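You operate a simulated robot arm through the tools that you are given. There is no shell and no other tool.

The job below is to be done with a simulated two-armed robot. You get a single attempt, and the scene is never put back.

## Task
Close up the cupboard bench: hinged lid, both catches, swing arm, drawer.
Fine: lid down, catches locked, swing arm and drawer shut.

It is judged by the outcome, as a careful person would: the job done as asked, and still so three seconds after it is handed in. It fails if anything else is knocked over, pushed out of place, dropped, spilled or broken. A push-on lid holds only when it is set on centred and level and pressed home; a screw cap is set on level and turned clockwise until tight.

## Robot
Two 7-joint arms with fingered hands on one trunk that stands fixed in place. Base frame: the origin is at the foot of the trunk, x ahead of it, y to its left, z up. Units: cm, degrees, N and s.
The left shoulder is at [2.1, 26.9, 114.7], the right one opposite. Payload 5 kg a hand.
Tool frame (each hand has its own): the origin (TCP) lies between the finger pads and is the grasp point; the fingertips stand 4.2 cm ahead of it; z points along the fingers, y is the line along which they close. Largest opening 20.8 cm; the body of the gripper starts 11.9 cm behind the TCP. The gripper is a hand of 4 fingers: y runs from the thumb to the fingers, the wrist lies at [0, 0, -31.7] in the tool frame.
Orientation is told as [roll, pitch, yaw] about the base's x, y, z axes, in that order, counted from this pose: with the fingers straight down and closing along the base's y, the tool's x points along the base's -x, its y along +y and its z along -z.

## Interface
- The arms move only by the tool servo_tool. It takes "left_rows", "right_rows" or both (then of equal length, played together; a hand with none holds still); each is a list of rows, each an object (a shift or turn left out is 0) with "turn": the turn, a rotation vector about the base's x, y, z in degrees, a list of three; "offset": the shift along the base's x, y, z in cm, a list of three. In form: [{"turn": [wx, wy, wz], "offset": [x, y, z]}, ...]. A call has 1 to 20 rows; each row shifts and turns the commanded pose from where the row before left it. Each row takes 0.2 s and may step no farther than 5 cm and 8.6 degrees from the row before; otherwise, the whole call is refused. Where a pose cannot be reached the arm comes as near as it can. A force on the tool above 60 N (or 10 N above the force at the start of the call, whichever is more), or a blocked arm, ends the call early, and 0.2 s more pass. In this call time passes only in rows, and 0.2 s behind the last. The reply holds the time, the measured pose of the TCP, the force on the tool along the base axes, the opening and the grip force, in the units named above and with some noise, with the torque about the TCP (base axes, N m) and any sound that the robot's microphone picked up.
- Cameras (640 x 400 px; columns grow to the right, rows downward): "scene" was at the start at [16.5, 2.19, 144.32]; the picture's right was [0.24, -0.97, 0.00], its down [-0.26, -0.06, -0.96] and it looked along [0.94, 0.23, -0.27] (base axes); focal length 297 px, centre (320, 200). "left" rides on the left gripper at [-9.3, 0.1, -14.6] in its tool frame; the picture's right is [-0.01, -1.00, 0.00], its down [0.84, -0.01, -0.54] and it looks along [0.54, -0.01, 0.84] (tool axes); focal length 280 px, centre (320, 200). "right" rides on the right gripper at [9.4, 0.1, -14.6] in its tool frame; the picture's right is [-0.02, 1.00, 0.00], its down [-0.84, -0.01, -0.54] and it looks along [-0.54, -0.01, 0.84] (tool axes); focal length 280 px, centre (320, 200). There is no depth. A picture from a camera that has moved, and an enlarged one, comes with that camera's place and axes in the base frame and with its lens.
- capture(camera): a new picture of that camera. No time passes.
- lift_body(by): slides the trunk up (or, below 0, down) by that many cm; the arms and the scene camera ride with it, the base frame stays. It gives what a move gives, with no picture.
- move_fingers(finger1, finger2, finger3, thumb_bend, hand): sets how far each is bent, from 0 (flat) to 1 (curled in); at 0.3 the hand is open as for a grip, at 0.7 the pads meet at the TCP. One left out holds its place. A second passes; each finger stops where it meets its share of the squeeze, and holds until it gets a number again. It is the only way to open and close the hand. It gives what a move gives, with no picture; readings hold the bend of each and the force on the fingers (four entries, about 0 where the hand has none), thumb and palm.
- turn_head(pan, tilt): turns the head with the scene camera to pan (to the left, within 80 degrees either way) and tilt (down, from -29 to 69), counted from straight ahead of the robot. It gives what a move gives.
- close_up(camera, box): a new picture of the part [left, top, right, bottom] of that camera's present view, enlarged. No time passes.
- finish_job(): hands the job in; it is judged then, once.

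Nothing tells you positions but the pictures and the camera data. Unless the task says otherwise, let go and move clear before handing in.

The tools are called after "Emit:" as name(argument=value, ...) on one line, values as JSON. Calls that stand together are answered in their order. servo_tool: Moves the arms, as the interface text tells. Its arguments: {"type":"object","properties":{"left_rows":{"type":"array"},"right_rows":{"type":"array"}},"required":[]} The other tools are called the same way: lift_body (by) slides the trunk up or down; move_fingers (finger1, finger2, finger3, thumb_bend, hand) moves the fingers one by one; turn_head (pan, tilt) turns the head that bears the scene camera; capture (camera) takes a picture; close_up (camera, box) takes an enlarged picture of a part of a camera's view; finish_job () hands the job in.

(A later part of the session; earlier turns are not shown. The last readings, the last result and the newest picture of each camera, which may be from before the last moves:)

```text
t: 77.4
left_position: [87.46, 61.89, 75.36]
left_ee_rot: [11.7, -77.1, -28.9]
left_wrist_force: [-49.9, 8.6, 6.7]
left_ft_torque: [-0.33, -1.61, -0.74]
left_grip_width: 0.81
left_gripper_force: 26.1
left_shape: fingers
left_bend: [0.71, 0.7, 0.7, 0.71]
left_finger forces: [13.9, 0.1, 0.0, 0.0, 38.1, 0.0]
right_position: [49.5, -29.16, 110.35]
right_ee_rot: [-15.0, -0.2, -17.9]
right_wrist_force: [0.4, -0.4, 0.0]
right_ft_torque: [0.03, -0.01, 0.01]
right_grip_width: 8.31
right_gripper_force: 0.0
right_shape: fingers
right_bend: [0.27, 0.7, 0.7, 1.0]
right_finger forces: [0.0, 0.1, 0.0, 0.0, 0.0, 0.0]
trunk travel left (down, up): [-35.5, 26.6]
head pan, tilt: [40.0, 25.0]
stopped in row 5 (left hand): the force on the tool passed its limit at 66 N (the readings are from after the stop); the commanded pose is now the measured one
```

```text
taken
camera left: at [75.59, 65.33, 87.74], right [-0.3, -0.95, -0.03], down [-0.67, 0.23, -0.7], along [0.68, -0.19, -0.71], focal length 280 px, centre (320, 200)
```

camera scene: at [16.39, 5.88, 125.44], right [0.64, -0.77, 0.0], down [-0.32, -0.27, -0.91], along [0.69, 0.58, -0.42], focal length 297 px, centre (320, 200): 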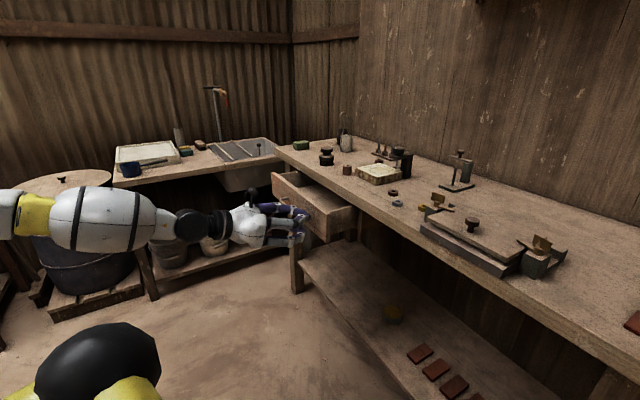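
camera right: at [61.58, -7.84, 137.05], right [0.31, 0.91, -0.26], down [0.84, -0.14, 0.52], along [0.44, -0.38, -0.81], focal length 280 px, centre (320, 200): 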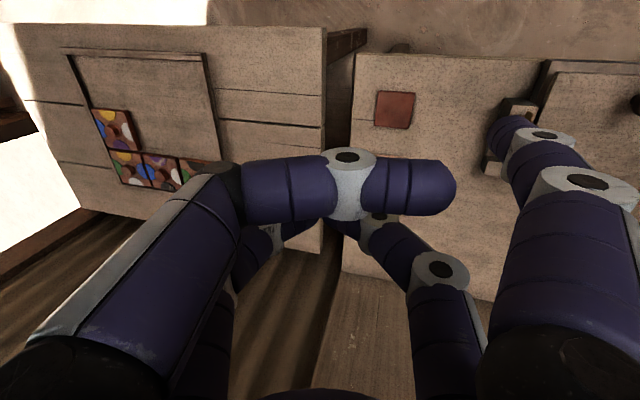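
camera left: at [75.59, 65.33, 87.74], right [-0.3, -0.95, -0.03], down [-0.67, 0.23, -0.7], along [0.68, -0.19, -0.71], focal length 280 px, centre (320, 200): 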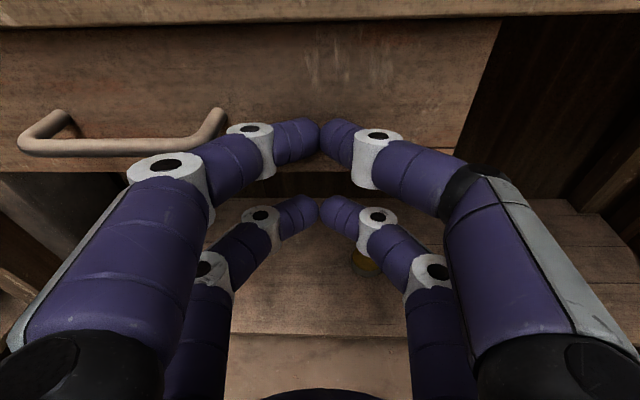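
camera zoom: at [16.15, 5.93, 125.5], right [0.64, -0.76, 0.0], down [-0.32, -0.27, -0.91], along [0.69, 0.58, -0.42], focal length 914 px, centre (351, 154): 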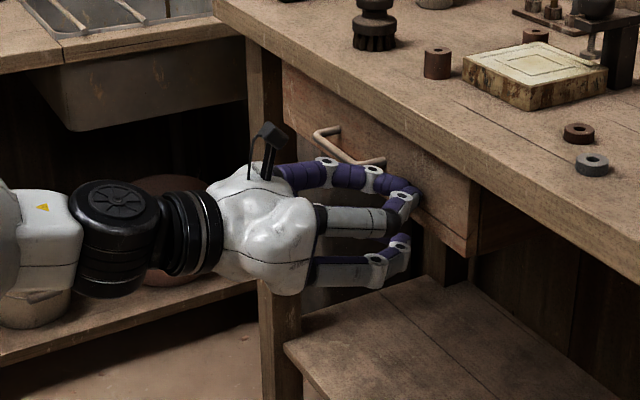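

The drawer hit its end stop at 66 N, with the front fully in under the table edge. I'll back away, raise the hand and trunk, and check it before going on to the swing arm.

Emit:
servo_tool(left_rows=[{"offset": [-3.5, 1.25, 0]}, {"offset": [-3.5, 1.25, 0]}, {"offset": [-3.5, 1.25, 0]}, {"offset": [-3.5, 1.25, 0]}, {"offset": [-2, 0, 4.5]}, {"offset": [0, -1, 4.5]}, {"offset": [0, -1, 4.5]}, {"offset": [0, -1, 4.5]}, {"offset": [0, -1, 4.5]}])

Emit:
lift_body(by=14)

Emit:
capture(camera="scene")

Emit:
close_up(camera="scene", box=[260, 160, 420, 290])

Emit:
capture(camera="left")

```text
t: 79.4
left_position: [71.71, 62.54, 97.74]
left_ee_rot: [11.2, -77.0, -28.7]
left_wrist_force: [0.0, -1.4, -0.2]
left_ft_torque: [0.02, -0.03, 0.09]
left_grip_width: 1.04
left_gripper_force: 0.1
left_shape: fingers
left_bend: [0.7, 0.7, 0.7, 0.7]
left_finger forces: [0.0, 0.1, 0.1, 0.0, 0.0, 0.0]
right_position: [49.68, -29.49, 110.2]
right_ee_rot: [-14.9, -0.1, -18.2]
right_wrist_force: [-0.9, -0.4, -0.2]
right_ft_torque: [0.09, -0.05, 0.03]
right_grip_width: 8.31
right_gripper_force: 0.0
right_shape: fingers
right_bend: [0.27, 0.7, 0.7, 1.0]
right_finger forces: [0.1, 0.0, 0.0, 0.0, 0.0, 0.0]
trunk travel left (down, up): [-35.5, 26.6]
head pan, tilt: [40.0, 25.0]
```

```text
t: 81.1
left_position: [71.93, 62.76, 111.59]
left_ee_rot: [11.0, -76.9, -28.4]
left_wrist_force: [0.1, -0.8, -0.2]
left_ft_torque: [0.0, -0.03, 0.0]
left_grip_width: 1.05
left_gripper_force: 0.2
left_shape: fingers
left_bend: [0.7, 0.7, 0.7, 0.7]
left_finger forces: [0.0, 0.1, 0.0, 0.0, 0.1, 0.0]
right_position: [49.69, -29.44, 124.17]
right_ee_rot: [-14.9, -0.1, -18.1]
right_wrist_force: [-0.1, -0.1, -0.1]
right_ft_torque: [0.0, 0.03, -0.01]
right_grip_width: 8.3
right_gripper_force: 0.2
right_shape: fingers
right_bend: [0.27, 0.7, 0.7, 1.0]
right_finger forces: [0.1, 0.0, 0.0, 0.0, 0.0, 0.1]
trunk travel left (down, up): [-49.5, 12.6]
head pan, tilt: [40.0, 25.0]
```

```text
taken
camera scene: at [14.63, 5.92, 139.74], right [0.64, -0.77, 0.0], down [-0.32, -0.27, -0.91], along [0.69, 0.58, -0.42], focal length 297 px, centre (320, 200)
```

scene: 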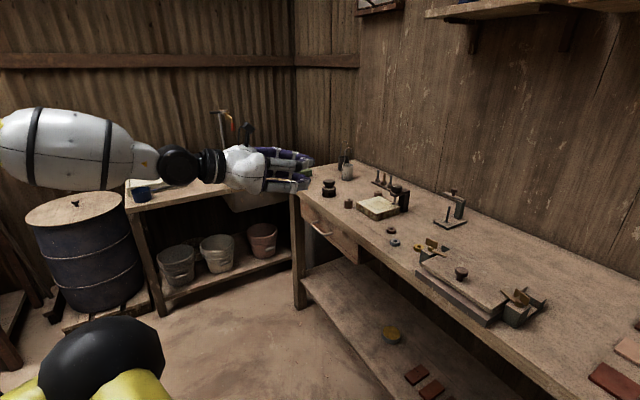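

```text
3.08 times, centred on (340, 225) of scene
camera zoom: at [14.63, 5.92, 139.74], right [0.64, -0.77, 0.0], down [-0.32, -0.27, -0.91], along [0.69, 0.58, -0.42], focal length 914 px, centre (258, 123)
```

zoom: 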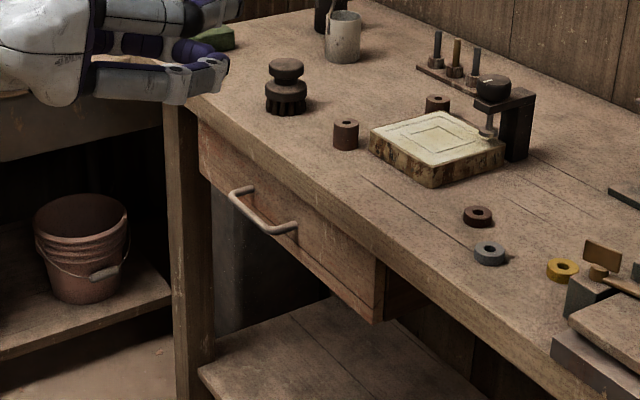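

```text
taken
camera left: at [60.08, 66.08, 124.04], right [-0.3, -0.95, -0.03], down [-0.67, 0.23, -0.7], along [0.68, -0.19, -0.71], focal length 280 px, centre (320, 200)
```

left: 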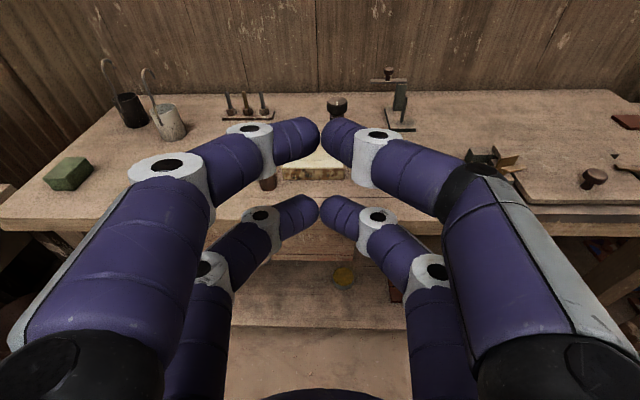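

The drawer is shut, its front flush under the table edge. Next is the swing arm: I'll bring the left hand over the table, pointing straight ahead and slightly down, toward the arm's knob.

Emit:
servo_tool(left_rows=[{"offset": [1, -3.3, 0.6], "turn": [0, 0, 5.8]}, {"offset": [1, -3.3, 0.6], "turn": [0, 0, 5.8]}, {"offset": [1, -3.3, 0.6], "turn": [0, 0, 5.8]}, {"offset": [1, -3.3, 0.6], "turn": [0, 4, 0]}, {"offset": [1, -3.3, 0.6], "turn": [0, 4, 0]}, {"offset": [2.5, -3.3, 0]}, {"offset": [2.5, -3.3, 0]}, {"offset": [2.5, -3.3, 0]}, {"offset": [2.5, -3.3, 0]}, {"offset": [2.5, -3.3, 0]}])

Emit:
turn_head(pan=15, tilt=25)

Emit:
capture(camera="scene")

Emit:
capture(camera="left")

```text
t: 83.3
left_position: [89.19, 29.68, 114.0]
left_ee_rot: [6.7, -69.0, -6.9]
left_wrist_force: [0.4, 0.1, -0.8]
left_ft_torque: [-0.07, 0.04, -0.08]
left_grip_width: 1.07
left_gripper_force: 0.0
left_shape: fingers
left_bend: [0.7, 0.7, 0.7, 0.7]
left_finger forces: [0.0, 0.1, 0.0, 0.0, 0.0, 0.0]
right_position: [49.85, -29.29, 124.12]
right_ee_rot: [-15.1, 0.0, -18.1]
right_wrist_force: [1.5, -0.1, -1.3]
right_ft_torque: [-0.07, 0.15, -0.03]
right_grip_width: 8.33
right_gripper_force: 0.0
right_shape: fingers
right_bend: [0.27, 0.7, 0.7, 1.0]
right_finger forces: [0.0, 0.0, 0.0, 0.1, 0.0, 0.0]
trunk travel left (down, up): [-49.5, 12.6]
head pan, tilt: [40.0, 25.0]
```

```text
t: 84.2
left_position: [88.97, 29.54, 114.35]
left_ee_rot: [6.9, -69.1, -7.0]
left_wrist_force: [-1.2, 0.5, 0.5]
left_ft_torque: [-0.03, 0.0, 0.0]
left_grip_width: 1.03
left_gripper_force: 0.0
left_shape: fingers
left_bend: [0.7, 0.7, 0.7, 0.7]
left_finger forces: [0.1, 0.0, 0.0, 0.1, 0.0, 0.1]
right_position: [49.59, -29.38, 124.22]
right_ee_rot: [-14.9, -0.1, -18.1]
right_wrist_force: [-0.8, 0.6, 0.3]
right_ft_torque: [0.0, -0.05, 0.02]
right_grip_width: 8.31
right_gripper_force: 0.1
right_shape: fingers
right_bend: [0.27, 0.7, 0.7, 1.0]
right_finger forces: [0.0, 0.0, 0.0, 0.0, 0.0, 0.1]
trunk travel left (down, up): [-49.5, 12.6]
head pan, tilt: [15.0, 25.0]
```

```text
taken
camera scene: at [16.39, 2.39, 139.77], right [0.26, -0.97, 0.0], down [-0.41, -0.11, -0.91], along [0.88, 0.24, -0.42], focal length 297 px, centre (320, 200)
```

scene: 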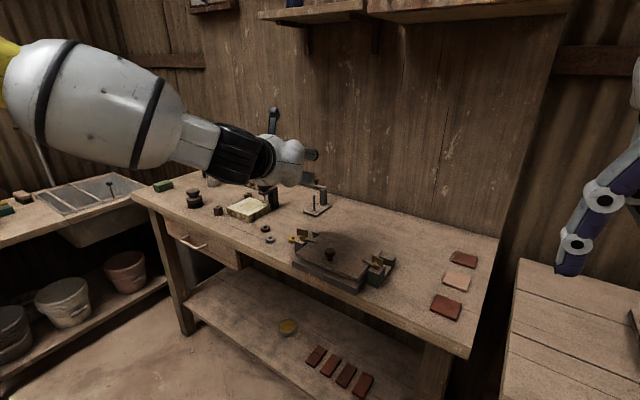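

```text
taken
camera left: at [78.55, 29.37, 128.31], right [-0.01, -1.0, -0.03], down [-0.8, 0.02, -0.6], along [0.6, 0.02, -0.8], focal length 280 px, centre (320, 200)
```

left: 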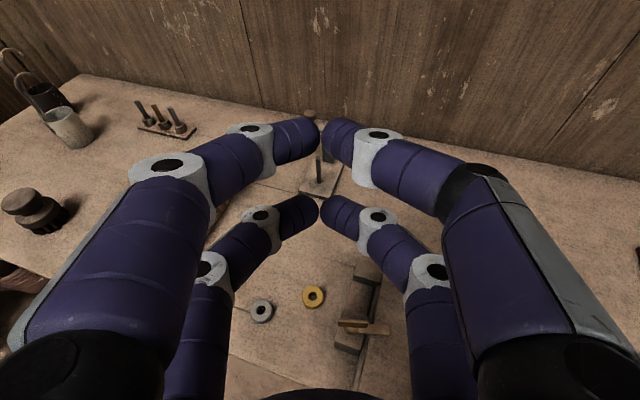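

The hand points at the swing arm. I'll open the upper finger pair so the wrist camera can see the knob through the lower loop of fingers 2 and 3.

Emit:
move_fingers(hand="left", finger1=0.3, thumb_bend=0.3)

Emit:
capture(camera="left")

Emit:
close_up(camera="left", box=[240, 70, 400, 230])

Emit:
close_up(camera="scene", box=[280, 140, 360, 230])

```text
t: 85.2
left_position: [89.09, 29.66, 114.36]
left_ee_rot: [6.9, -69.1, -7.2]
left_wrist_force: [0.1, -0.3, -0.5]
left_ft_torque: [-0.04, 0.01, 0.0]
left_grip_width: 21.82
left_gripper_force: 0.0
left_shape: fingers
left_bend: [0.3, 0.7, 0.7, 0.3]
left_finger forces: [0.0, 0.1, 0.1, 0.1, 0.1, 0.0]
right_position: [49.7, -29.37, 124.31]
right_ee_rot: [-14.9, -0.1, -18.1]
right_wrist_force: [-0.8, -0.5, 0.6]
right_ft_torque: [0.03, 0.02, -0.01]
right_grip_width: 8.33
right_gripper_force: 0.0
right_shape: fingers
right_bend: [0.27, 0.7, 0.7, 1.0]
right_finger forces: [0.1, 0.0, 0.1, 0.0, 0.0, 0.0]
trunk travel left (down, up): [-49.5, 12.6]
head pan, tilt: [15.0, 25.0]
```

```text
taken
camera left: at [78.61, 29.33, 128.28], right [-0.01, -1.0, -0.03], down [-0.8, 0.02, -0.6], along [0.6, 0.02, -0.8], focal length 280 px, centre (320, 200)
```

left: 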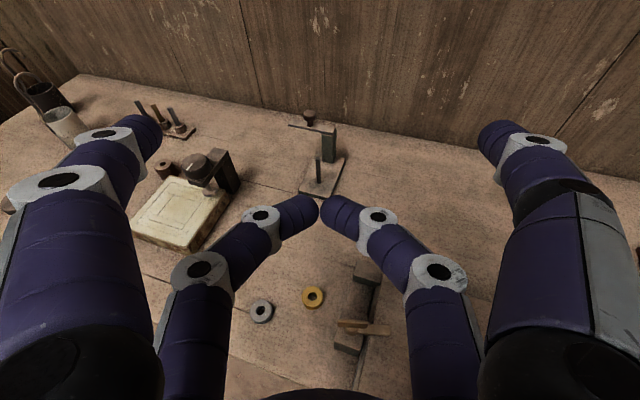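

```text
2.50 times, centred on (320, 150) of left
camera zoom: at [78.61, 29.33, 128.28], right [-0.01, -1.0, -0.03], down [-0.8, 0.02, -0.6], along [0.6, 0.02, -0.8], focal length 701 px, centre (320, 325)
```

zoom: 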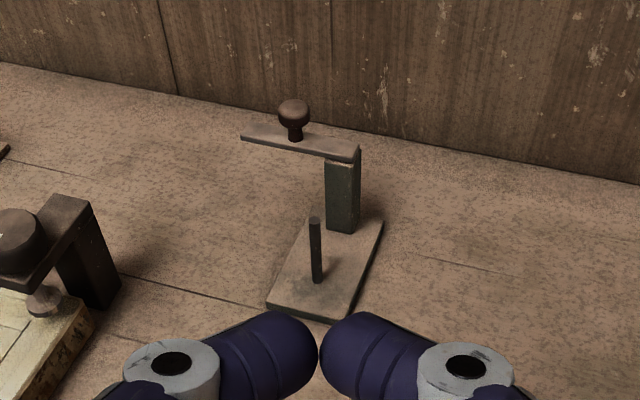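

```text
4.44 times, centred on (320, 185) of scene
camera zoom: at [16.45, 2.36, 139.76], right [0.26, -0.97, 0.0], down [-0.41, -0.11, -0.91], along [0.88, 0.23, -0.42], focal length 1320 px, centre (320, 267)
```

zoom: 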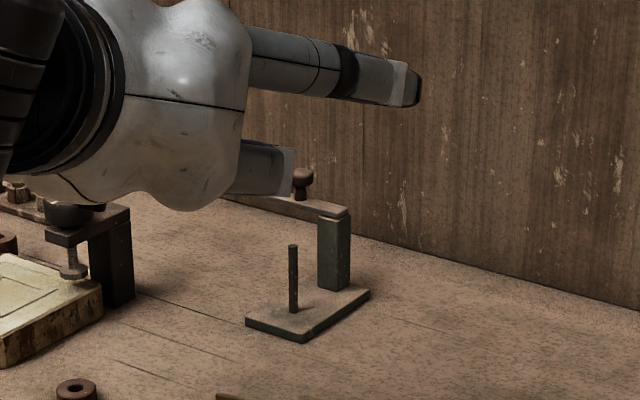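

The wrist view confirms the knob at about [119, 31.6, 98.7], the arm's pivot at [117, 28.4], and the wall some 13 cm behind. I'll close the fingers again and advance above the knob so the lower loop can drop behind it.

Emit:
move_fingers(hand="left", finger1=0.7, finger2=0.74, finger3=0.74, thumb_bend=0.7)

Emit:
servo_tool(left_rows=[{"offset": [3.9, 0, -0.9]}, {"offset": [3.9, 0, -0.9]}, {"offset": [3.9, 0, -0.9]}, {"offset": [3.9, 0, -0.9]}, {"offset": [3.9, 0, -0.9]}, {"offset": [3.9, 0, -0.9]}])

Emit:
capture(camera="left")

Emit:
close_up(camera="scene", box=[250, 120, 370, 220])

```text
t: 86.2
left_position: [89.1, 29.69, 114.4]
left_ee_rot: [6.9, -69.0, -7.0]
left_wrist_force: [0.8, -1.3, 0.3]
left_ft_torque: [0.0, -0.03, -0.05]
left_grip_width: 1.1
left_gripper_force: 0.1
left_shape: fingers
left_bend: [0.7, 0.73, 0.73, 0.7]
left_finger forces: [0.1, 0.0, 0.0, 0.1, 0.0, 0.0]
right_position: [49.57, -29.29, 124.08]
right_ee_rot: [-14.8, -0.1, -18.1]
right_wrist_force: [0.7, -0.1, -1.0]
right_ft_torque: [0.02, 0.0, 0.0]
right_grip_width: 8.32
right_gripper_force: 0.0
right_shape: fingers
right_bend: [0.27, 0.7, 0.7, 1.0]
right_finger forces: [0.0, 0.0, 0.0, 0.0, 0.1, 0.1]
trunk travel left (down, up): [-49.5, 12.6]
head pan, tilt: [15.0, 25.0]
```

```text
t: 87.6
left_position: [106.42, 33.96, 105.76]
left_ee_rot: [5.8, -69.9, -6.2]
left_wrist_force: [-0.3, 0.9, 0.4]
left_ft_torque: [-0.03, 0.06, -0.03]
left_grip_width: 1.11
left_gripper_force: 0.1
left_shape: fingers
left_bend: [0.7, 0.73, 0.73, 0.7]
left_finger forces: [0.0, 0.0, 0.0, 0.0, 0.0, 0.0]
left hand out of reach, approached as far as the arm can: row 3, 4, 5, 6
right_position: [49.76, -29.23, 124.24]
right_ee_rot: [-15.0, 0.1, -18.2]
right_wrist_force: [0.4, 0.5, -0.3]
right_ft_torque: [-0.04, 0.06, -0.03]
right_grip_width: 8.33
right_gripper_force: 0.2
right_shape: fingers
right_bend: [0.27, 0.7, 0.7, 1.0]
right_finger forces: [0.1, 0.0, 0.0, 0.1, 0.0, 0.0]
trunk travel left (down, up): [-49.5, 12.6]
head pan, tilt: [15.0, 25.0]
```

```text
taken
camera left: at [95.69, 33.85, 119.58], right [-0.01, -1.0, -0.02], down [-0.79, 0.02, -0.61], along [0.61, 0.01, -0.79], focal length 280 px, centre (320, 200)
```

left: 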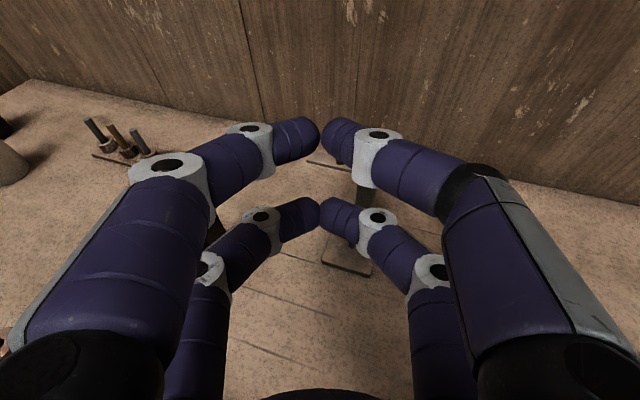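

```text
4.00 times, centred on (310, 170) of scene
camera zoom: at [16.52, 2.39, 139.74], right [0.26, -0.97, 0.0], down [-0.41, -0.11, -0.91], along [0.88, 0.23, -0.42], focal length 1188 px, centre (360, 320)
```

zoom: 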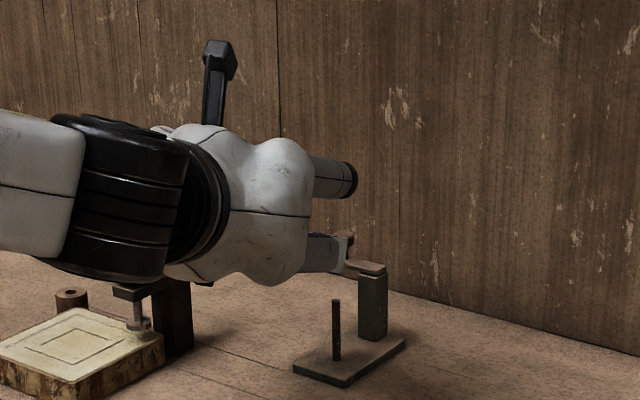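

The arm stopped short of its reach at about x=106, apparently because of its posture. I'll look at the arm's shape before choosing another approach.

Emit:
turn_head(pan=35, tilt=20)

Emit:
capture(camera="scene")

Emit:
capture(camera="right")

```text
t: 88.4
left_position: [106.35, 33.96, 105.76]
left_ee_rot: [6.0, -70.0, -6.3]
left_wrist_force: [-0.3, -0.1, 0.3]
left_ft_torque: [0.02, -0.01, 0.0]
left_grip_width: 1.1
left_gripper_force: 0.1
left_shape: fingers
left_bend: [0.7, 0.73, 0.73, 0.7]
left_finger forces: [0.0, 0.1, 0.1, 0.0, 0.0, 0.0]
right_position: [49.68, -29.26, 124.18]
right_ee_rot: [-14.9, -0.1, -18.1]
right_wrist_force: [0.2, -0.6, -0.6]
right_ft_torque: [-0.03, 0.03, 0.0]
right_grip_width: 8.3
right_gripper_force: 0.1
right_shape: fingers
right_bend: [0.27, 0.7, 0.7, 1.0]
right_finger forces: [0.0, 0.0, 0.1, 0.0, 0.1, 0.0]
trunk travel left (down, up): [-49.5, 12.6]
head pan, tilt: [35.0, 20.0]
```

```text
taken
camera scene: at [15.18, 5.32, 140.57], right [0.57, -0.82, 0.0], down [-0.28, -0.2, -0.94], along [0.77, 0.54, -0.34], focal length 297 px, centre (320, 200)
```

scene: 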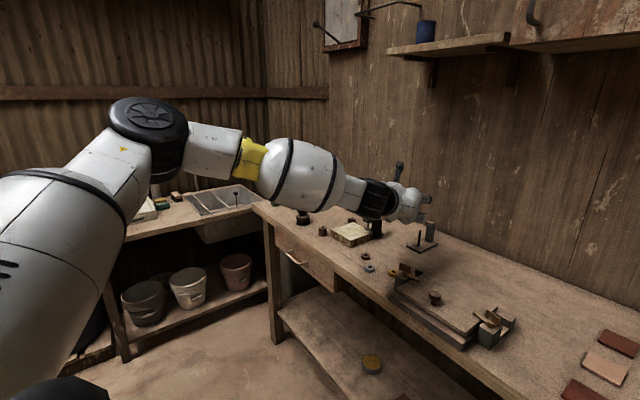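

```text
taken
camera right: at [41.85, -22.8, 138.26], right [0.31, 0.91, -0.26], down [0.84, -0.14, 0.52], along [0.44, -0.38, -0.81], focal length 280 px, centre (320, 200)
```

right: 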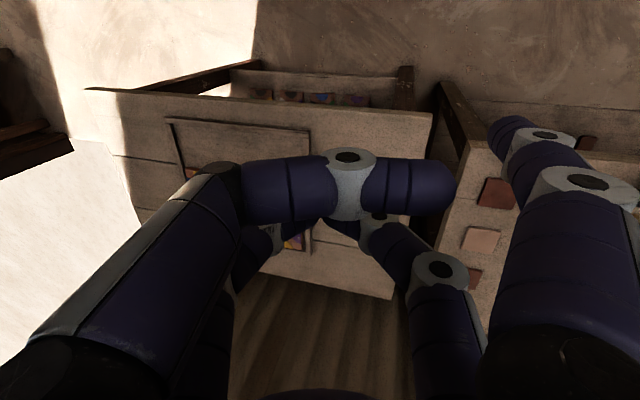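

The elbow is bent outward, so the arm isn't extended. I'll retreat and roll the hand a quarter turn about its pointing axis, putting finger 1 at the bottom as a probe, which may let the arm extend further.

Emit:
servo_tool(left_rows=[{"offset": [-4, 0, 1.5]}, {"offset": [-4, 0, 1.5]}, {"offset": [-4, 0, 1.5]}, {"offset": [-4, 0, 1.5]}, {"offset": [-4, 0, 1.5]}, {"offset": [-1, 0, 0.5], "turn": [-7.65, 0, 2.85]}, {"offset": [0, 0, 0], "turn": [-7.65, 0, 2.85]}, {"offset": [0, 0, 0], "turn": [-7.65, 0, 2.85]}, {"offset": [0, 0, 0], "turn": [-7.65, 0, 2.85]}, {"offset": [0, 0, 0], "turn": [-7.65, 0, 2.85]}, {"offset": [0, 0, 0], "turn": [-7.65, 0, 2.85]}, {"offset": [0, 0, 0], "turn": [-7.65, 0, 2.85]}, {"offset": [0, 0, 0], "turn": [-7.65, 0, 2.85]}, {"offset": [0, 0, 0], "turn": [-7.65, 0, 2.85]}, {"offset": [0, 0, 0], "turn": [-7.65, 0, 2.85]}, {"offset": [0, 0, 0], "turn": [-7.65, 0, 2.85]}])

Emit:
capture(camera="scene")

Emit:
capture(camera="left")

```text
t: 91.8
left_position: [85.63, 33.89, 113.83]
left_ee_rot: [-69.3, -2.3, 88.8]
left_wrist_force: [-0.2, -0.2, 1.3]
left_ft_torque: [0.01, 0.02, -0.02]
left_grip_width: 1.09
left_gripper_force: 0.1
left_shape: fingers
left_bend: [0.7, 0.73, 0.73, 0.7]
left_finger forces: [0.0, 0.0, 0.1, 0.0, 0.0, 0.0]
right_position: [49.81, -29.42, 124.24]
right_ee_rot: [-14.9, -0.2, -18.2]
right_wrist_force: [-0.4, -0.4, 0.2]
right_ft_torque: [-0.04, -0.02, 0.02]
right_grip_width: 8.32
right_gripper_force: 0.0
right_shape: fingers
right_bend: [0.27, 0.7, 0.7, 1.0]
right_finger forces: [0.1, 0.1, 0.0, 0.0, 0.0, 0.0]
trunk travel left (down, up): [-49.5, 12.6]
head pan, tilt: [35.0, 20.0]
```

```text
taken
camera scene: at [15.17, 5.32, 140.57], right [0.57, -0.82, 0.0], down [-0.28, -0.2, -0.94], along [0.77, 0.54, -0.34], focal length 297 px, centre (320, 200)
```

scene: 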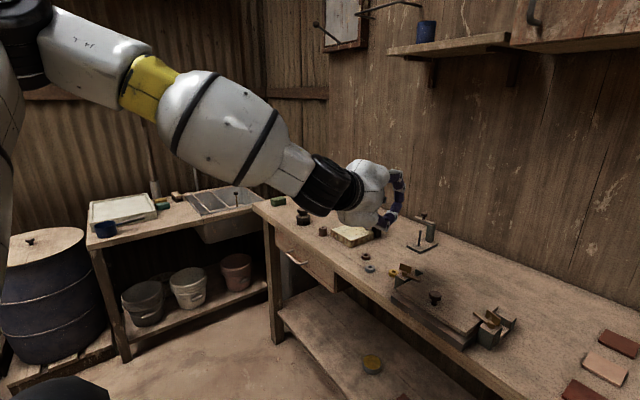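

```text
taken
camera left: at [71.98, 43.42, 119.33], right [0.35, -0.03, 0.94], down [-0.52, -0.84, 0.17], along [0.78, -0.54, -0.31], focal length 280 px, centre (320, 200)
```

left: 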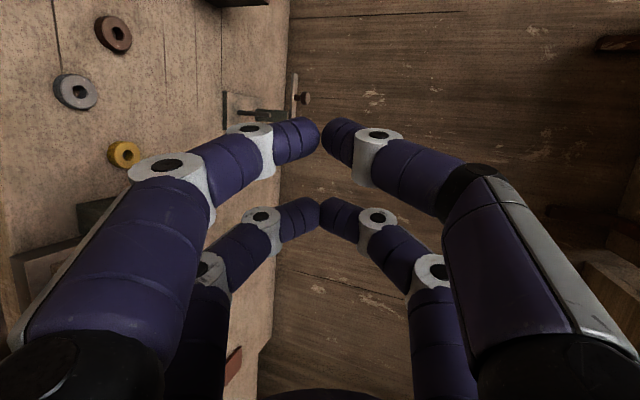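

The elbow has come up and the posture is more open. I'll straighten finger 1 outward as the lower probe, and test the reach forward while still well above everything.

Emit:
move_fingers(hand="left", finger1=0.05)

Emit:
servo_tool(left_rows=[{"offset": [4, -0.5, 0.5]}, {"offset": [4, -0.5, 0.5]}, {"offset": [4, -0.5, 0.5]}, {"offset": [4, -0.5, 0.5]}, {"offset": [4, -0.5, 0.5]}])

Emit:
capture(camera="scene")

Emit:
capture(camera="left")

```text
t: 92.8
left_position: [85.63, 33.96, 113.95]
left_ee_rot: [-69.3, -2.4, 88.7]
left_wrist_force: [0.1, -0.1, 0.1]
left_ft_torque: [0.0, -0.01, 0.02]
left_grip_width: 15.58
left_gripper_force: 0.0
left_shape: fingers
left_bend: [0.05, 0.73, 0.73, 0.7]
left_finger forces: [0.0, 0.1, 0.1, 0.0, 0.0, 0.1]
right_position: [49.71, -29.49, 124.28]
right_ee_rot: [-14.8, -0.1, -18.1]
right_wrist_force: [0.6, -0.7, 0.5]
right_ft_torque: [0.01, -0.02, 0.02]
right_grip_width: 8.32
right_gripper_force: 0.0
right_shape: fingers
right_bend: [0.27, 0.7, 0.7, 1.0]
right_finger forces: [0.0, 0.0, 0.0, 0.0, 0.0, 0.0]
trunk travel left (down, up): [-49.5, 12.6]
head pan, tilt: [35.0, 20.0]
```

```text
t: 94.0
left_position: [105.69, 31.41, 115.89]
left_ee_rot: [-69.2, -2.4, 88.9]
left_wrist_force: [1.4, 1.0, 0.2]
left_ft_torque: [-0.05, -0.05, -0.06]
left_grip_width: 15.61
left_gripper_force: 0.0
left_shape: fingers
left_bend: [0.05, 0.73, 0.73, 0.7]
left_finger forces: [0.1, 0.0, 0.0, 0.0, 0.1, 0.1]
right_position: [49.85, -29.39, 124.14]
right_ee_rot: [-14.9, 0.0, -18.1]
right_wrist_force: [0.8, 0.0, -0.9]
right_ft_torque: [-0.04, 0.19, -0.03]
right_grip_width: 8.32
right_gripper_force: 0.0
right_shape: fingers
right_bend: [0.27, 0.7, 0.7, 1.0]
right_finger forces: [0.0, 0.0, 0.0, 0.1, 0.1, 0.0]
trunk travel left (down, up): [-49.5, 12.6]
head pan, tilt: [35.0, 20.0]
```

```text
taken
camera scene: at [15.3, 5.35, 140.53], right [0.57, -0.82, 0.0], down [-0.28, -0.2, -0.94], along [0.77, 0.54, -0.34], focal length 297 px, centre (320, 200)
```

scene: 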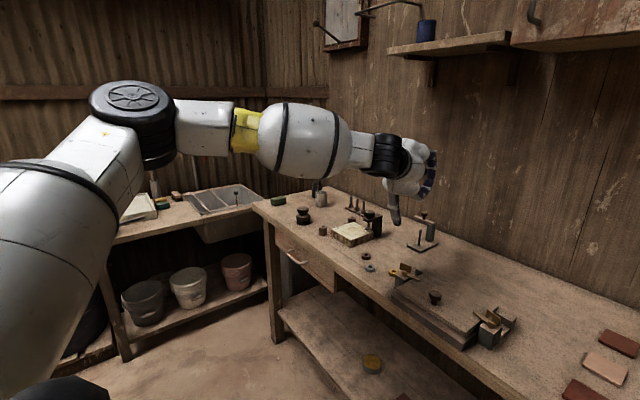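

```text
taken
camera left: at [92.03, 40.94, 121.44], right [0.35, -0.03, 0.93], down [-0.52, -0.84, 0.17], along [0.78, -0.54, -0.31], focal length 280 px, centre (320, 200)
```

left: 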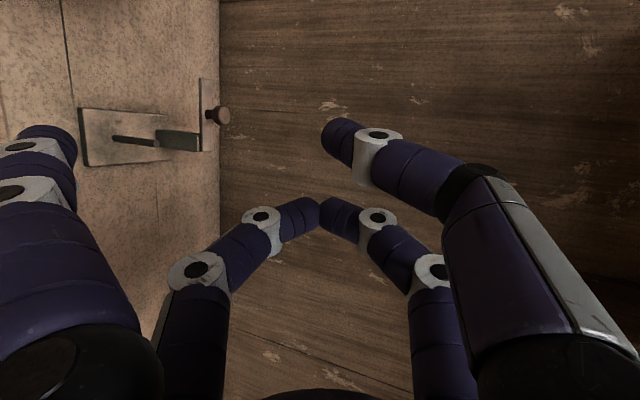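

This posture reaches well, and finger 1's tip is at about [102.4, 35.7, 99.8], hanging nearly straight down. I'll pitch the hand up about 14° for extra reach, then carry the fingertip high over the arm's free end to just behind it.

Emit:
servo_tool(left_rows=[{"offset": [0, 0, 1], "turn": [0, -7.15, 0]}, {"offset": [0, 0, 1], "turn": [0, -7.15, 0]}, {"offset": [3.65, -0.53, 0]}, {"offset": [3.65, -0.53, 0]}])

Emit:
turn_head(pan=12, tilt=22)

Emit:
close_up(camera="scene", box=[230, 110, 390, 230])

Emit:
capture(camera="left")

```text
t: 95.0
left_position: [111.49, 31.43, 118.82]
left_ee_rot: [-83.9, -2.6, 89.3]
left_wrist_force: [-1.1, 0.6, 1.3]
left_ft_torque: [0.0, 0.13, -0.06]
left_grip_width: 15.6
left_gripper_force: 0.0
left_shape: fingers
left_bend: [0.05, 0.73, 0.73, 0.7]
left_finger forces: [0.0, 0.0, 0.1, 0.0, 0.0, 0.0]
left hand out of reach, approached as far as the arm can: row 4
right_position: [49.49, -29.25, 124.35]
right_ee_rot: [-14.9, -0.2, -17.9]
right_wrist_force: [-1.4, 1.1, 0.6]
right_ft_torque: [-0.04, -0.24, 0.04]
right_grip_width: 8.29
right_gripper_force: 0.1
right_shape: fingers
right_bend: [0.27, 0.7, 0.7, 1.0]
right_finger forces: [0.0, 0.0, 0.0, 0.0, 0.1, 0.0]
trunk travel left (down, up): [-49.5, 12.6]
head pan, tilt: [35.0, 20.0]
```

```text
t: 95.9
left_position: [111.63, 31.32, 118.63]
left_ee_rot: [-83.6, -2.8, 89.4]
left_wrist_force: [0.1, 0.4, -0.2]
left_ft_torque: [-0.01, -0.01, -0.01]
left_grip_width: 15.59
left_gripper_force: 0.1
left_shape: fingers
left_bend: [0.05, 0.73, 0.73, 0.7]
left_finger forces: [0.1, 0.0, 0.0, 0.0, 0.1, 0.0]
right_position: [49.63, -29.37, 124.19]
right_ee_rot: [-14.9, -0.1, -18.0]
right_wrist_force: [-0.7, 0.6, 0.1]
right_ft_torque: [-0.02, -0.03, 0.01]
right_grip_width: 8.32
right_gripper_force: 0.0
right_shape: fingers
right_bend: [0.27, 0.7, 0.7, 1.0]
right_finger forces: [0.0, 0.1, 0.1, 0.0, 0.0, 0.1]
trunk travel left (down, up): [-49.5, 12.6]
head pan, tilt: [12.0, 22.0]
```

```text
3.33 times, centred on (310, 170) of scene
camera zoom: at [16.59, 1.91, 140.26], right [0.21, -0.98, 0.0], down [-0.37, -0.08, -0.93], along [0.91, 0.19, -0.37], focal length 990 px, centre (353, 300)
```

zoom: 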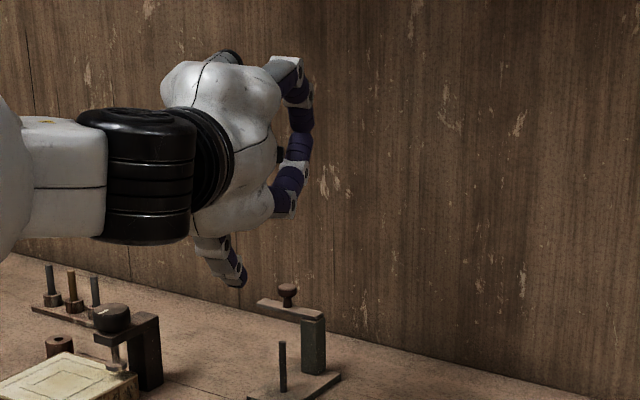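

```text
taken
camera left: at [97.06, 40.74, 120.56], right [0.11, -0.03, 0.99], down [-0.54, -0.84, 0.03], along [0.83, -0.54, -0.11], focal length 280 px, centre (320, 200)
```

left: 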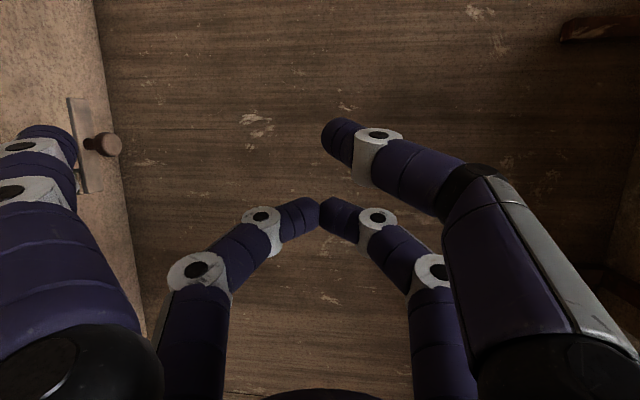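

The reach again ended about 8 cm short; the wrist seems unable to line up straight with the forearm. With a lower shoulder the arm would rise to the wrist and could extend more, so I'll retract upward, lower the trunk 25 cm and try again.

Emit:
servo_tool(left_rows=[{"offset": [-3.1, 0.3, 3]}, {"offset": [-3.1, 0.3, 3]}, {"offset": [-3.1, 0.3, 3]}, {"offset": [-3.1, 0.3, 3]}, {"offset": [-3.1, 0.3, 3]}, {"offset": [-3.1, 0.3, 3]}, {"offset": [-3.1, 0.3, 3]}, {"offset": [-3.1, 0.3, 3]}])

Emit:
lift_body(by=-24)

Emit:
capture(camera="scene")

Emit:
capture(camera="left")

```text
t: 97.7
left_position: [86.52, 33.82, 142.84]
left_ee_rot: [-83.6, -2.7, 89.5]
left_wrist_force: [-1.1, -0.9, -1.0]
left_ft_torque: [-0.02, -0.03, 0.04]
left_grip_width: 15.58
left_gripper_force: 0.0
left_shape: fingers
left_bend: [0.05, 0.73, 0.73, 0.7]
left_finger forces: [0.0, 0.0, 0.1, 0.0, 0.1, 0.0]
right_position: [49.49, -29.43, 124.39]
right_ee_rot: [-14.9, -0.2, -18.1]
right_wrist_force: [-0.6, 0.1, 1.2]
right_ft_torque: [0.06, -0.16, 0.02]
right_grip_width: 8.32
right_gripper_force: 0.0
right_shape: fingers
right_bend: [0.27, 0.7, 0.7, 1.0]
right_finger forces: [0.0, 0.1, 0.0, 0.1, 0.0, 0.1]
trunk travel left (down, up): [-49.5, 12.6]
head pan, tilt: [12.0, 22.0]
```

```text
t: 100.2
left_position: [87.07, 33.68, 118.61]
left_ee_rot: [-83.7, -2.8, 89.5]
left_wrist_force: [-0.8, -0.1, 0.2]
left_ft_torque: [0.0, 0.07, -0.01]
left_grip_width: 15.58
left_gripper_force: 0.2
left_shape: fingers
left_bend: [0.05, 0.73, 0.73, 0.7]
left_finger forces: [0.0, 0.1, 0.0, 0.1, 0.1, 0.1]
right_position: [49.57, -29.38, 100.26]
right_ee_rot: [-14.9, -0.3, -18.1]
right_wrist_force: [-0.1, -0.5, 0.0]
right_ft_torque: [0.03, -0.02, -0.01]
right_grip_width: 8.32
right_gripper_force: 0.1
right_shape: fingers
right_bend: [0.27, 0.7, 0.7, 1.0]
right_finger forces: [0.1, 0.0, 0.0, 0.0, 0.0, 0.0]
trunk travel left (down, up): [-25.5, 36.6]
head pan, tilt: [12.0, 22.0]
```

```text
taken
camera scene: at [21.53, 1.91, 115.37], right [0.21, -0.98, 0.0], down [-0.37, -0.08, -0.93], along [0.91, 0.19, -0.37], focal length 297 px, centre (320, 200)
```

scene: 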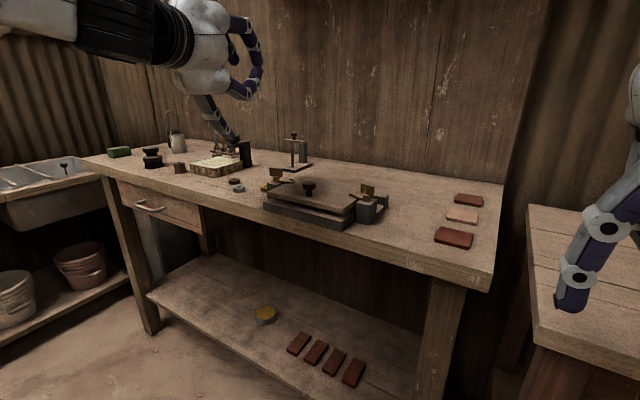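

```text
taken
camera left: at [72.27, 43.23, 120.6], right [0.11, -0.03, 0.99], down [-0.54, -0.84, 0.03], along [0.83, -0.54, -0.11], focal length 280 px, centre (320, 200)
```

left: 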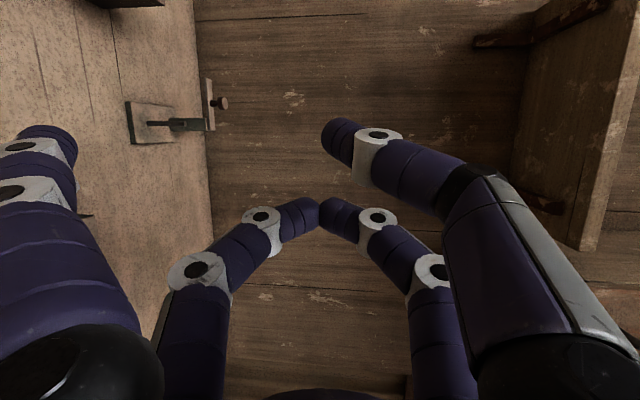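

Lowering the trunk also carries the shoulder forward by about 5 cm, which helps. I'll extend the arm again at a safe height.

Emit:
servo_tool(left_rows=[{"offset": [4.1, -0.5, 0.1]}, {"offset": [4.1, -0.5, 0.1]}, {"offset": [4.1, -0.5, 0.1]}, {"offset": [4.1, -0.5, 0.1]}, {"offset": [4.1, -0.5, 0]}, {"offset": [4.1, -0.5, 0]}, {"offset": [4.1, -0.5, 0]}])

Emit:
capture(camera="scene")

Emit:
capture(camera="left")

```text
t: 101.8
left_position: [110.13, 31.47, 119.47]
left_ee_rot: [-83.8, -2.6, 89.4]
left_wrist_force: [-2.1, -0.9, 3.9]
left_ft_torque: [0.02, 0.46, 0.18]
left_grip_width: 15.59
left_gripper_force: 0.0
left_shape: fingers
left_bend: [0.05, 0.73, 0.73, 0.7]
left_finger forces: [0.1, 0.0, 0.1, 0.0, 0.0, 0.0]
left hand out of reach, approached as far as the arm can: row 6, 7
right_position: [49.51, -29.34, 100.5]
right_ee_rot: [-14.8, -0.3, -18.0]
right_wrist_force: [-2.4, -0.1, 2.2]
right_ft_torque: [0.12, -0.42, 0.15]
right_grip_width: 8.32
right_gripper_force: 0.1
right_shape: fingers
right_bend: [0.27, 0.7, 0.7, 1.0]
right_finger forces: [0.0, 0.0, 0.0, 0.0, 0.1, 0.1]
trunk travel left (down, up): [-25.5, 36.6]
head pan, tilt: [12.0, 22.0]
```

```text
taken
camera scene: at [21.35, 1.9, 115.42], right [0.21, -0.98, 0.0], down [-0.36, -0.08, -0.93], along [0.91, 0.19, -0.37], focal length 297 px, centre (320, 200)
```

scene: 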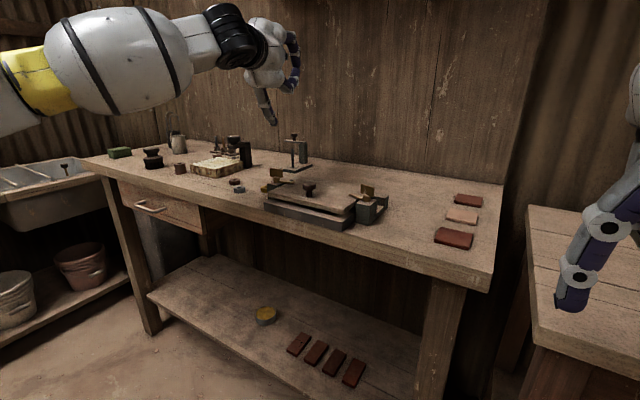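

```text
taken
camera left: at [95.56, 41.0, 121.36], right [0.11, -0.03, 0.99], down [-0.54, -0.84, 0.03], along [0.83, -0.54, -0.11], focal length 280 px, centre (320, 200)
```

left: 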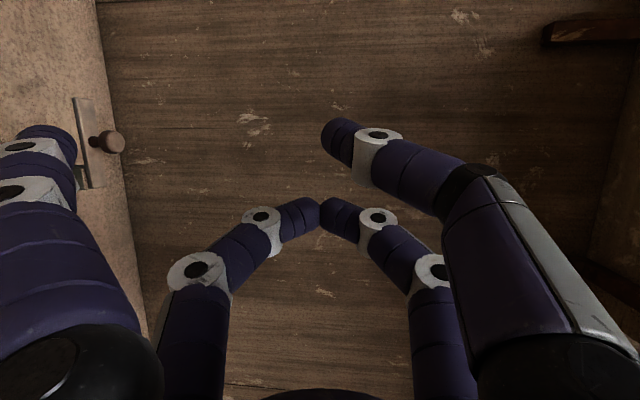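

The limit is the straight-arm length, so bringing the shoulder a bit lower and further forward gains more. I'll retract, raise both hands, and lower the trunk by another 10 cm.

Emit:
servo_tool(left_rows=[{"offset": [-3.5, 0.3, 3]}, {"offset": [-3.5, 0.3, 3]}, {"offset": [-3.5, 0.3, 3]}, {"offset": [-3.5, 0.3, 3]}], right_rows=[{"offset": [-1, 0, 3]}, {"offset": [-1, 0, 3]}, {"offset": [-1, 0, 3]}, {"offset": [-1, 0, 3]}])

Emit:
lift_body(by=-10)

Emit:
capture(camera="scene")

```text
t: 102.8
left_position: [96.62, 32.79, 131.29]
left_ee_rot: [-83.7, -2.6, 89.4]
left_wrist_force: [-0.5, 0.8, 1.9]
left_ft_torque: [0.01, 0.14, -0.08]
left_grip_width: 15.59
left_gripper_force: 0.0
left_shape: fingers
left_bend: [0.05, 0.73, 0.73, 0.7]
left_finger forces: [0.0, 0.0, 0.0, 0.0, 0.0, 0.1]
right_position: [45.64, -29.44, 112.47]
right_ee_rot: [-14.9, -0.2, -18.0]
right_wrist_force: [-1.1, 0.1, 1.0]
right_ft_torque: [0.02, -0.06, 0.05]
right_grip_width: 8.32
right_gripper_force: 0.1
right_shape: fingers
right_bend: [0.27, 0.7, 0.7, 1.0]
right_finger forces: [0.1, 0.0, 0.0, 0.0, 0.0, 0.0]
trunk travel left (down, up): [-25.5, 36.6]
head pan, tilt: [12.0, 22.0]
```

```text
t: 104.1
left_position: [96.25, 32.6, 121.37]
left_ee_rot: [-83.8, -2.7, 89.3]
left_wrist_force: [-0.2, -0.5, 1.3]
left_ft_torque: [-0.04, 0.12, -0.02]
left_grip_width: 15.62
left_gripper_force: 0.0
left_shape: fingers
left_bend: [0.05, 0.73, 0.73, 0.7]
left_finger forces: [0.0, 0.0, 0.0, 0.1, 0.0, 0.0]
right_position: [50.49, -29.34, 97.75]
right_ee_rot: [-16.6, 5.4, -18.2]
right_wrist_force: [-1.0, -0.4, 1.5]
right_ft_torque: [-0.01, -0.11, 0.01]
right_grip_width: 8.34
right_gripper_force: 0.1
right_shape: fingers
right_bend: [0.27, 0.7, 0.7, 1.0]
right_finger forces: [0.0, 0.0, 0.1, 0.0, 0.0, 0.0]
trunk travel left (down, up): [-15.5, 46.6]
head pan, tilt: [12.0, 22.0]
```

```text
taken
camera scene: at [26.41, 1.91, 104.24], right [0.21, -0.98, 0.0], down [-0.37, -0.08, -0.93], along [0.91, 0.19, -0.37], focal length 297 px, centre (320, 200)
```

scene: 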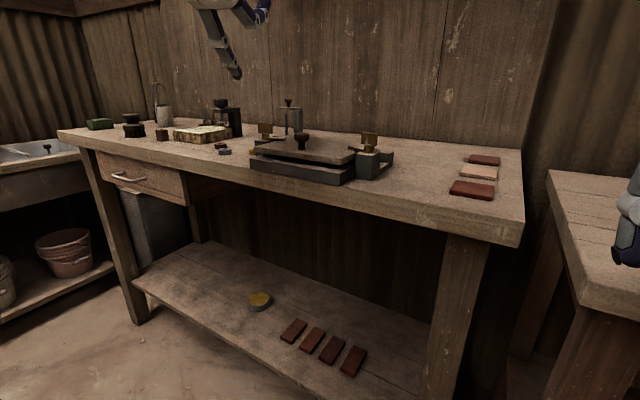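

The shoulder is now about 10 cm further forward. Taking the forearm's thickness into account, a slightly higher trunk clears the lid better, so I'll raise it by 5 cm, pitch the hand up 25°, and bring the fingertip above the knob to drag it round.

Emit:
lift_body(by=5)

Emit:
servo_tool(left_rows=[{"offset": [0, 0, 0.5], "turn": [0, -8.3, 0]}, {"offset": [0, 0, 0], "turn": [0, -8.3, 0]}, {"offset": [0, 0, 0], "turn": [0, -8.3, 0]}, {"offset": [2.8, -1.0, -1.2]}, {"offset": [2.8, -1.0, -1.2]}], right_rows=[{"offset": [-1.5, -1, 2]}, {"offset": [-1.5, -1, 2]}, {"offset": [-1.5, -1, 2]}, {"offset": [-1.5, -1, 2]}, {"offset": [-1.5, -1, 2]}])

Emit:
turn_head(pan=20, tilt=0)

Emit:
capture(camera="scene")

Emit:
capture(camera="left")

```text
t: 105.0
left_position: [96.67, 32.7, 125.83]
left_ee_rot: [-83.5, -2.7, 89.4]
left_wrist_force: [0.5, 0.7, -1.6]
left_ft_torque: [-0.04, -0.2, -0.03]
left_grip_width: 15.59
left_gripper_force: 0.1
left_shape: fingers
left_bend: [0.05, 0.73, 0.73, 0.7]
left_finger forces: [0.0, 0.1, 0.0, 0.1, 0.1, 0.0]
right_position: [50.84, -29.34, 102.34]
right_ee_rot: [-16.7, 5.7, -18.2]
right_wrist_force: [1.0, 0.2, -0.8]
right_ft_torque: [-0.03, 0.15, -0.05]
right_grip_width: 8.3
right_gripper_force: 0.1
right_shape: fingers
right_bend: [0.27, 0.7, 0.7, 1.0]
right_finger forces: [0.0, 0.0, 0.0, 0.0, 0.0, 0.1]
trunk travel left (down, up): [-20.5, 41.6]
head pan, tilt: [12.0, 22.0]
```

```text
t: 106.2
left_position: [102.17, 30.86, 123.69]
left_ee_rot: [-108.5, -2.6, 90.6]
left_wrist_force: [-0.1, -0.8, -0.6]
left_ft_torque: [0.05, -0.08, -0.06]
left_grip_width: 15.59
left_gripper_force: 0.1
left_shape: fingers
left_bend: [0.05, 0.73, 0.73, 0.7]
left_finger forces: [0.0, 0.0, 0.0, 0.1, 0.0, 0.0]
right_position: [47.23, -30.21, 103.66]
right_ee_rot: [-16.6, 5.6, -18.0]
right_wrist_force: [0.2, -0.3, -0.4]
right_ft_torque: [-0.02, 0.1, -0.01]
right_grip_width: 8.32
right_gripper_force: 0.0
right_shape: fingers
right_bend: [0.27, 0.7, 0.7, 1.0]
right_finger forces: [0.0, 0.1, 0.0, 0.0, 0.0, 0.0]
right hand out of reach, approached as far as the arm can: row 2, 3, 4, 5
trunk travel left (down, up): [-20.5, 41.6]
head pan, tilt: [12.0, 22.0]
```

```text
t: 107.1
left_position: [102.05, 30.9, 123.89]
left_ee_rot: [-108.6, -2.7, 90.7]
left_wrist_force: [0.6, 0.9, -0.4]
left_ft_torque: [0.01, -0.03, 0.0]
left_grip_width: 15.61
left_gripper_force: 0.1
left_shape: fingers
left_bend: [0.05, 0.73, 0.73, 0.7]
left_finger forces: [0.0, 0.1, 0.0, 0.0, 0.0, 0.0]
right_position: [47.01, -30.17, 103.78]
right_ee_rot: [-16.5, 5.5, -18.1]
right_wrist_force: [-0.2, -0.4, 0.2]
right_ft_torque: [0.02, -0.02, -0.03]
right_grip_width: 8.29
right_gripper_force: 0.1
right_shape: fingers
right_bend: [0.27, 0.7, 0.7, 1.0]
right_finger forces: [0.0, 0.0, 0.0, 0.0, 0.0, 0.1]
trunk travel left (down, up): [-20.5, 41.6]
head pan, tilt: [20.0, 0.0]
```

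```text
taken
camera scene: at [23.21, 3.06, 113.38], right [0.34, -0.94, 0.0], down [0.0, 0.0, -1.0], along [0.94, 0.34, 0.0], focal length 297 px, centre (320, 200)
```

scene: 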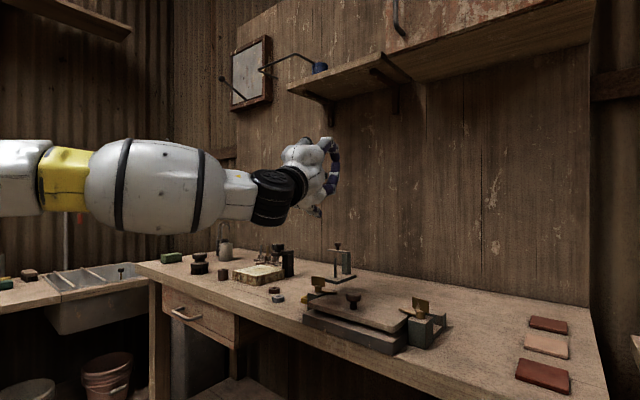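

```text
taken
camera left: at [88.09, 40.4, 119.56], right [-0.32, -0.03, 0.95], down [-0.51, -0.84, -0.2], along [0.8, -0.54, 0.25], focal length 280 px, centre (320, 200)
```

left: 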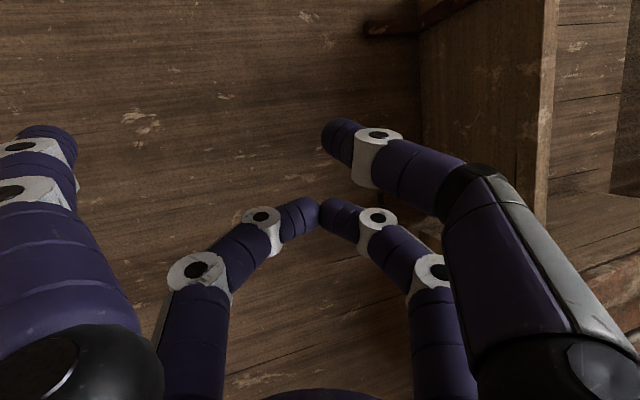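

The level view is very useful, and the predicted fingertip again matches. I'll extend toward the point above the knob.

Emit:
servo_tool(left_rows=[{"offset": [2.5, -0.9, -1.5]}, {"offset": [2.5, -0.9, -1.5]}, {"offset": [2.5, -0.9, -1.5]}, {"offset": [2.5, -0.9, -1.5]}])

Emit:
capture(camera="scene")

Emit:
close_up(camera="scene", box=[260, 170, 380, 290])

Emit:
capture(camera="left")

```text
t: 108.1
left_position: [110.63, 28.09, 118.94]
left_ee_rot: [-108.4, -2.7, 90.9]
left_wrist_force: [0.8, 1.8, -0.3]
left_ft_torque: [0.08, -0.14, -0.22]
left_grip_width: 15.61
left_gripper_force: 0.0
left_shape: fingers
left_bend: [0.05, 0.73, 0.73, 0.7]
left_finger forces: [0.0, 0.1, 0.0, 0.0, 0.0, 0.0]
left hand out of reach, approached as far as the arm can: row 4
right_position: [47.4, -30.16, 103.57]
right_ee_rot: [-16.7, 5.7, -18.0]
right_wrist_force: [2.1, -0.9, -1.6]
right_ft_torque: [-0.06, 0.42, -0.12]
right_grip_width: 8.3
right_gripper_force: 0.0
right_shape: fingers
right_bend: [0.27, 0.7, 0.7, 1.0]
right_finger forces: [0.0, 0.0, 0.0, 0.0, 0.1, 0.0]
trunk travel left (down, up): [-20.5, 41.6]
head pan, tilt: [20.0, 0.0]
```

```text
taken
camera scene: at [23.37, 3.1, 113.29], right [0.34, -0.94, 0.0], down [0.0, 0.0, -1.0], along [0.94, 0.34, 0.0], focal length 297 px, centre (320, 200)
```

scene: 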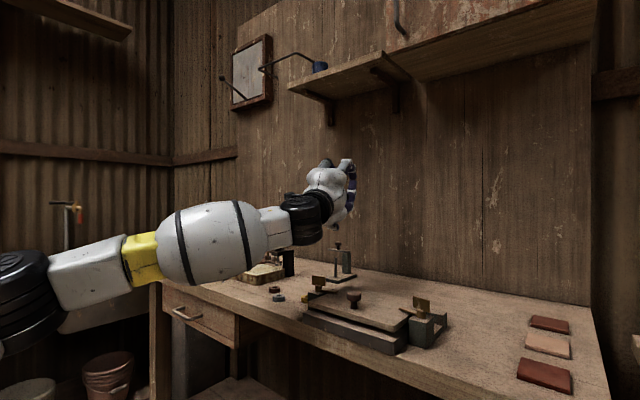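

```text
3.33 times, centred on (320, 230) of scene
camera zoom: at [23.37, 3.1, 113.29], right [0.34, -0.94, 0.0], down [0.0, 0.0, -1.0], along [0.94, 0.34, 0.0], focal length 990 px, centre (320, 100)
```

zoom: 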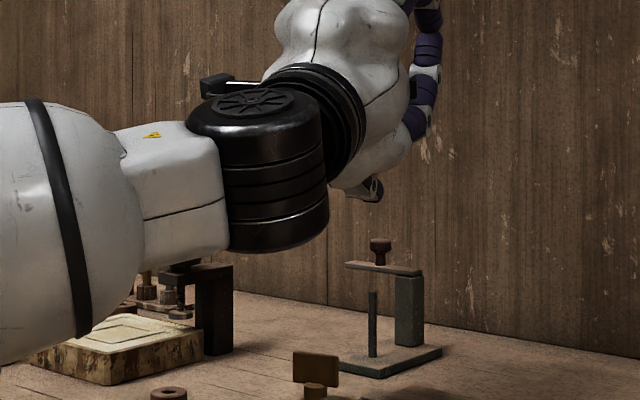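

```text
taken
camera left: at [96.54, 37.55, 114.61], right [-0.32, -0.03, 0.95], down [-0.5, -0.84, -0.2], along [0.8, -0.54, 0.25], focal length 280 px, centre (320, 200)
```

left: 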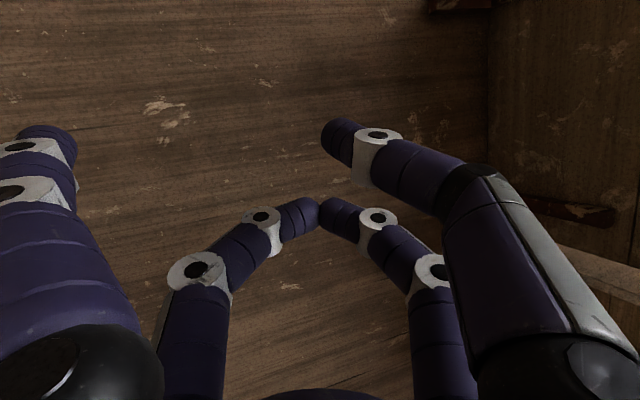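

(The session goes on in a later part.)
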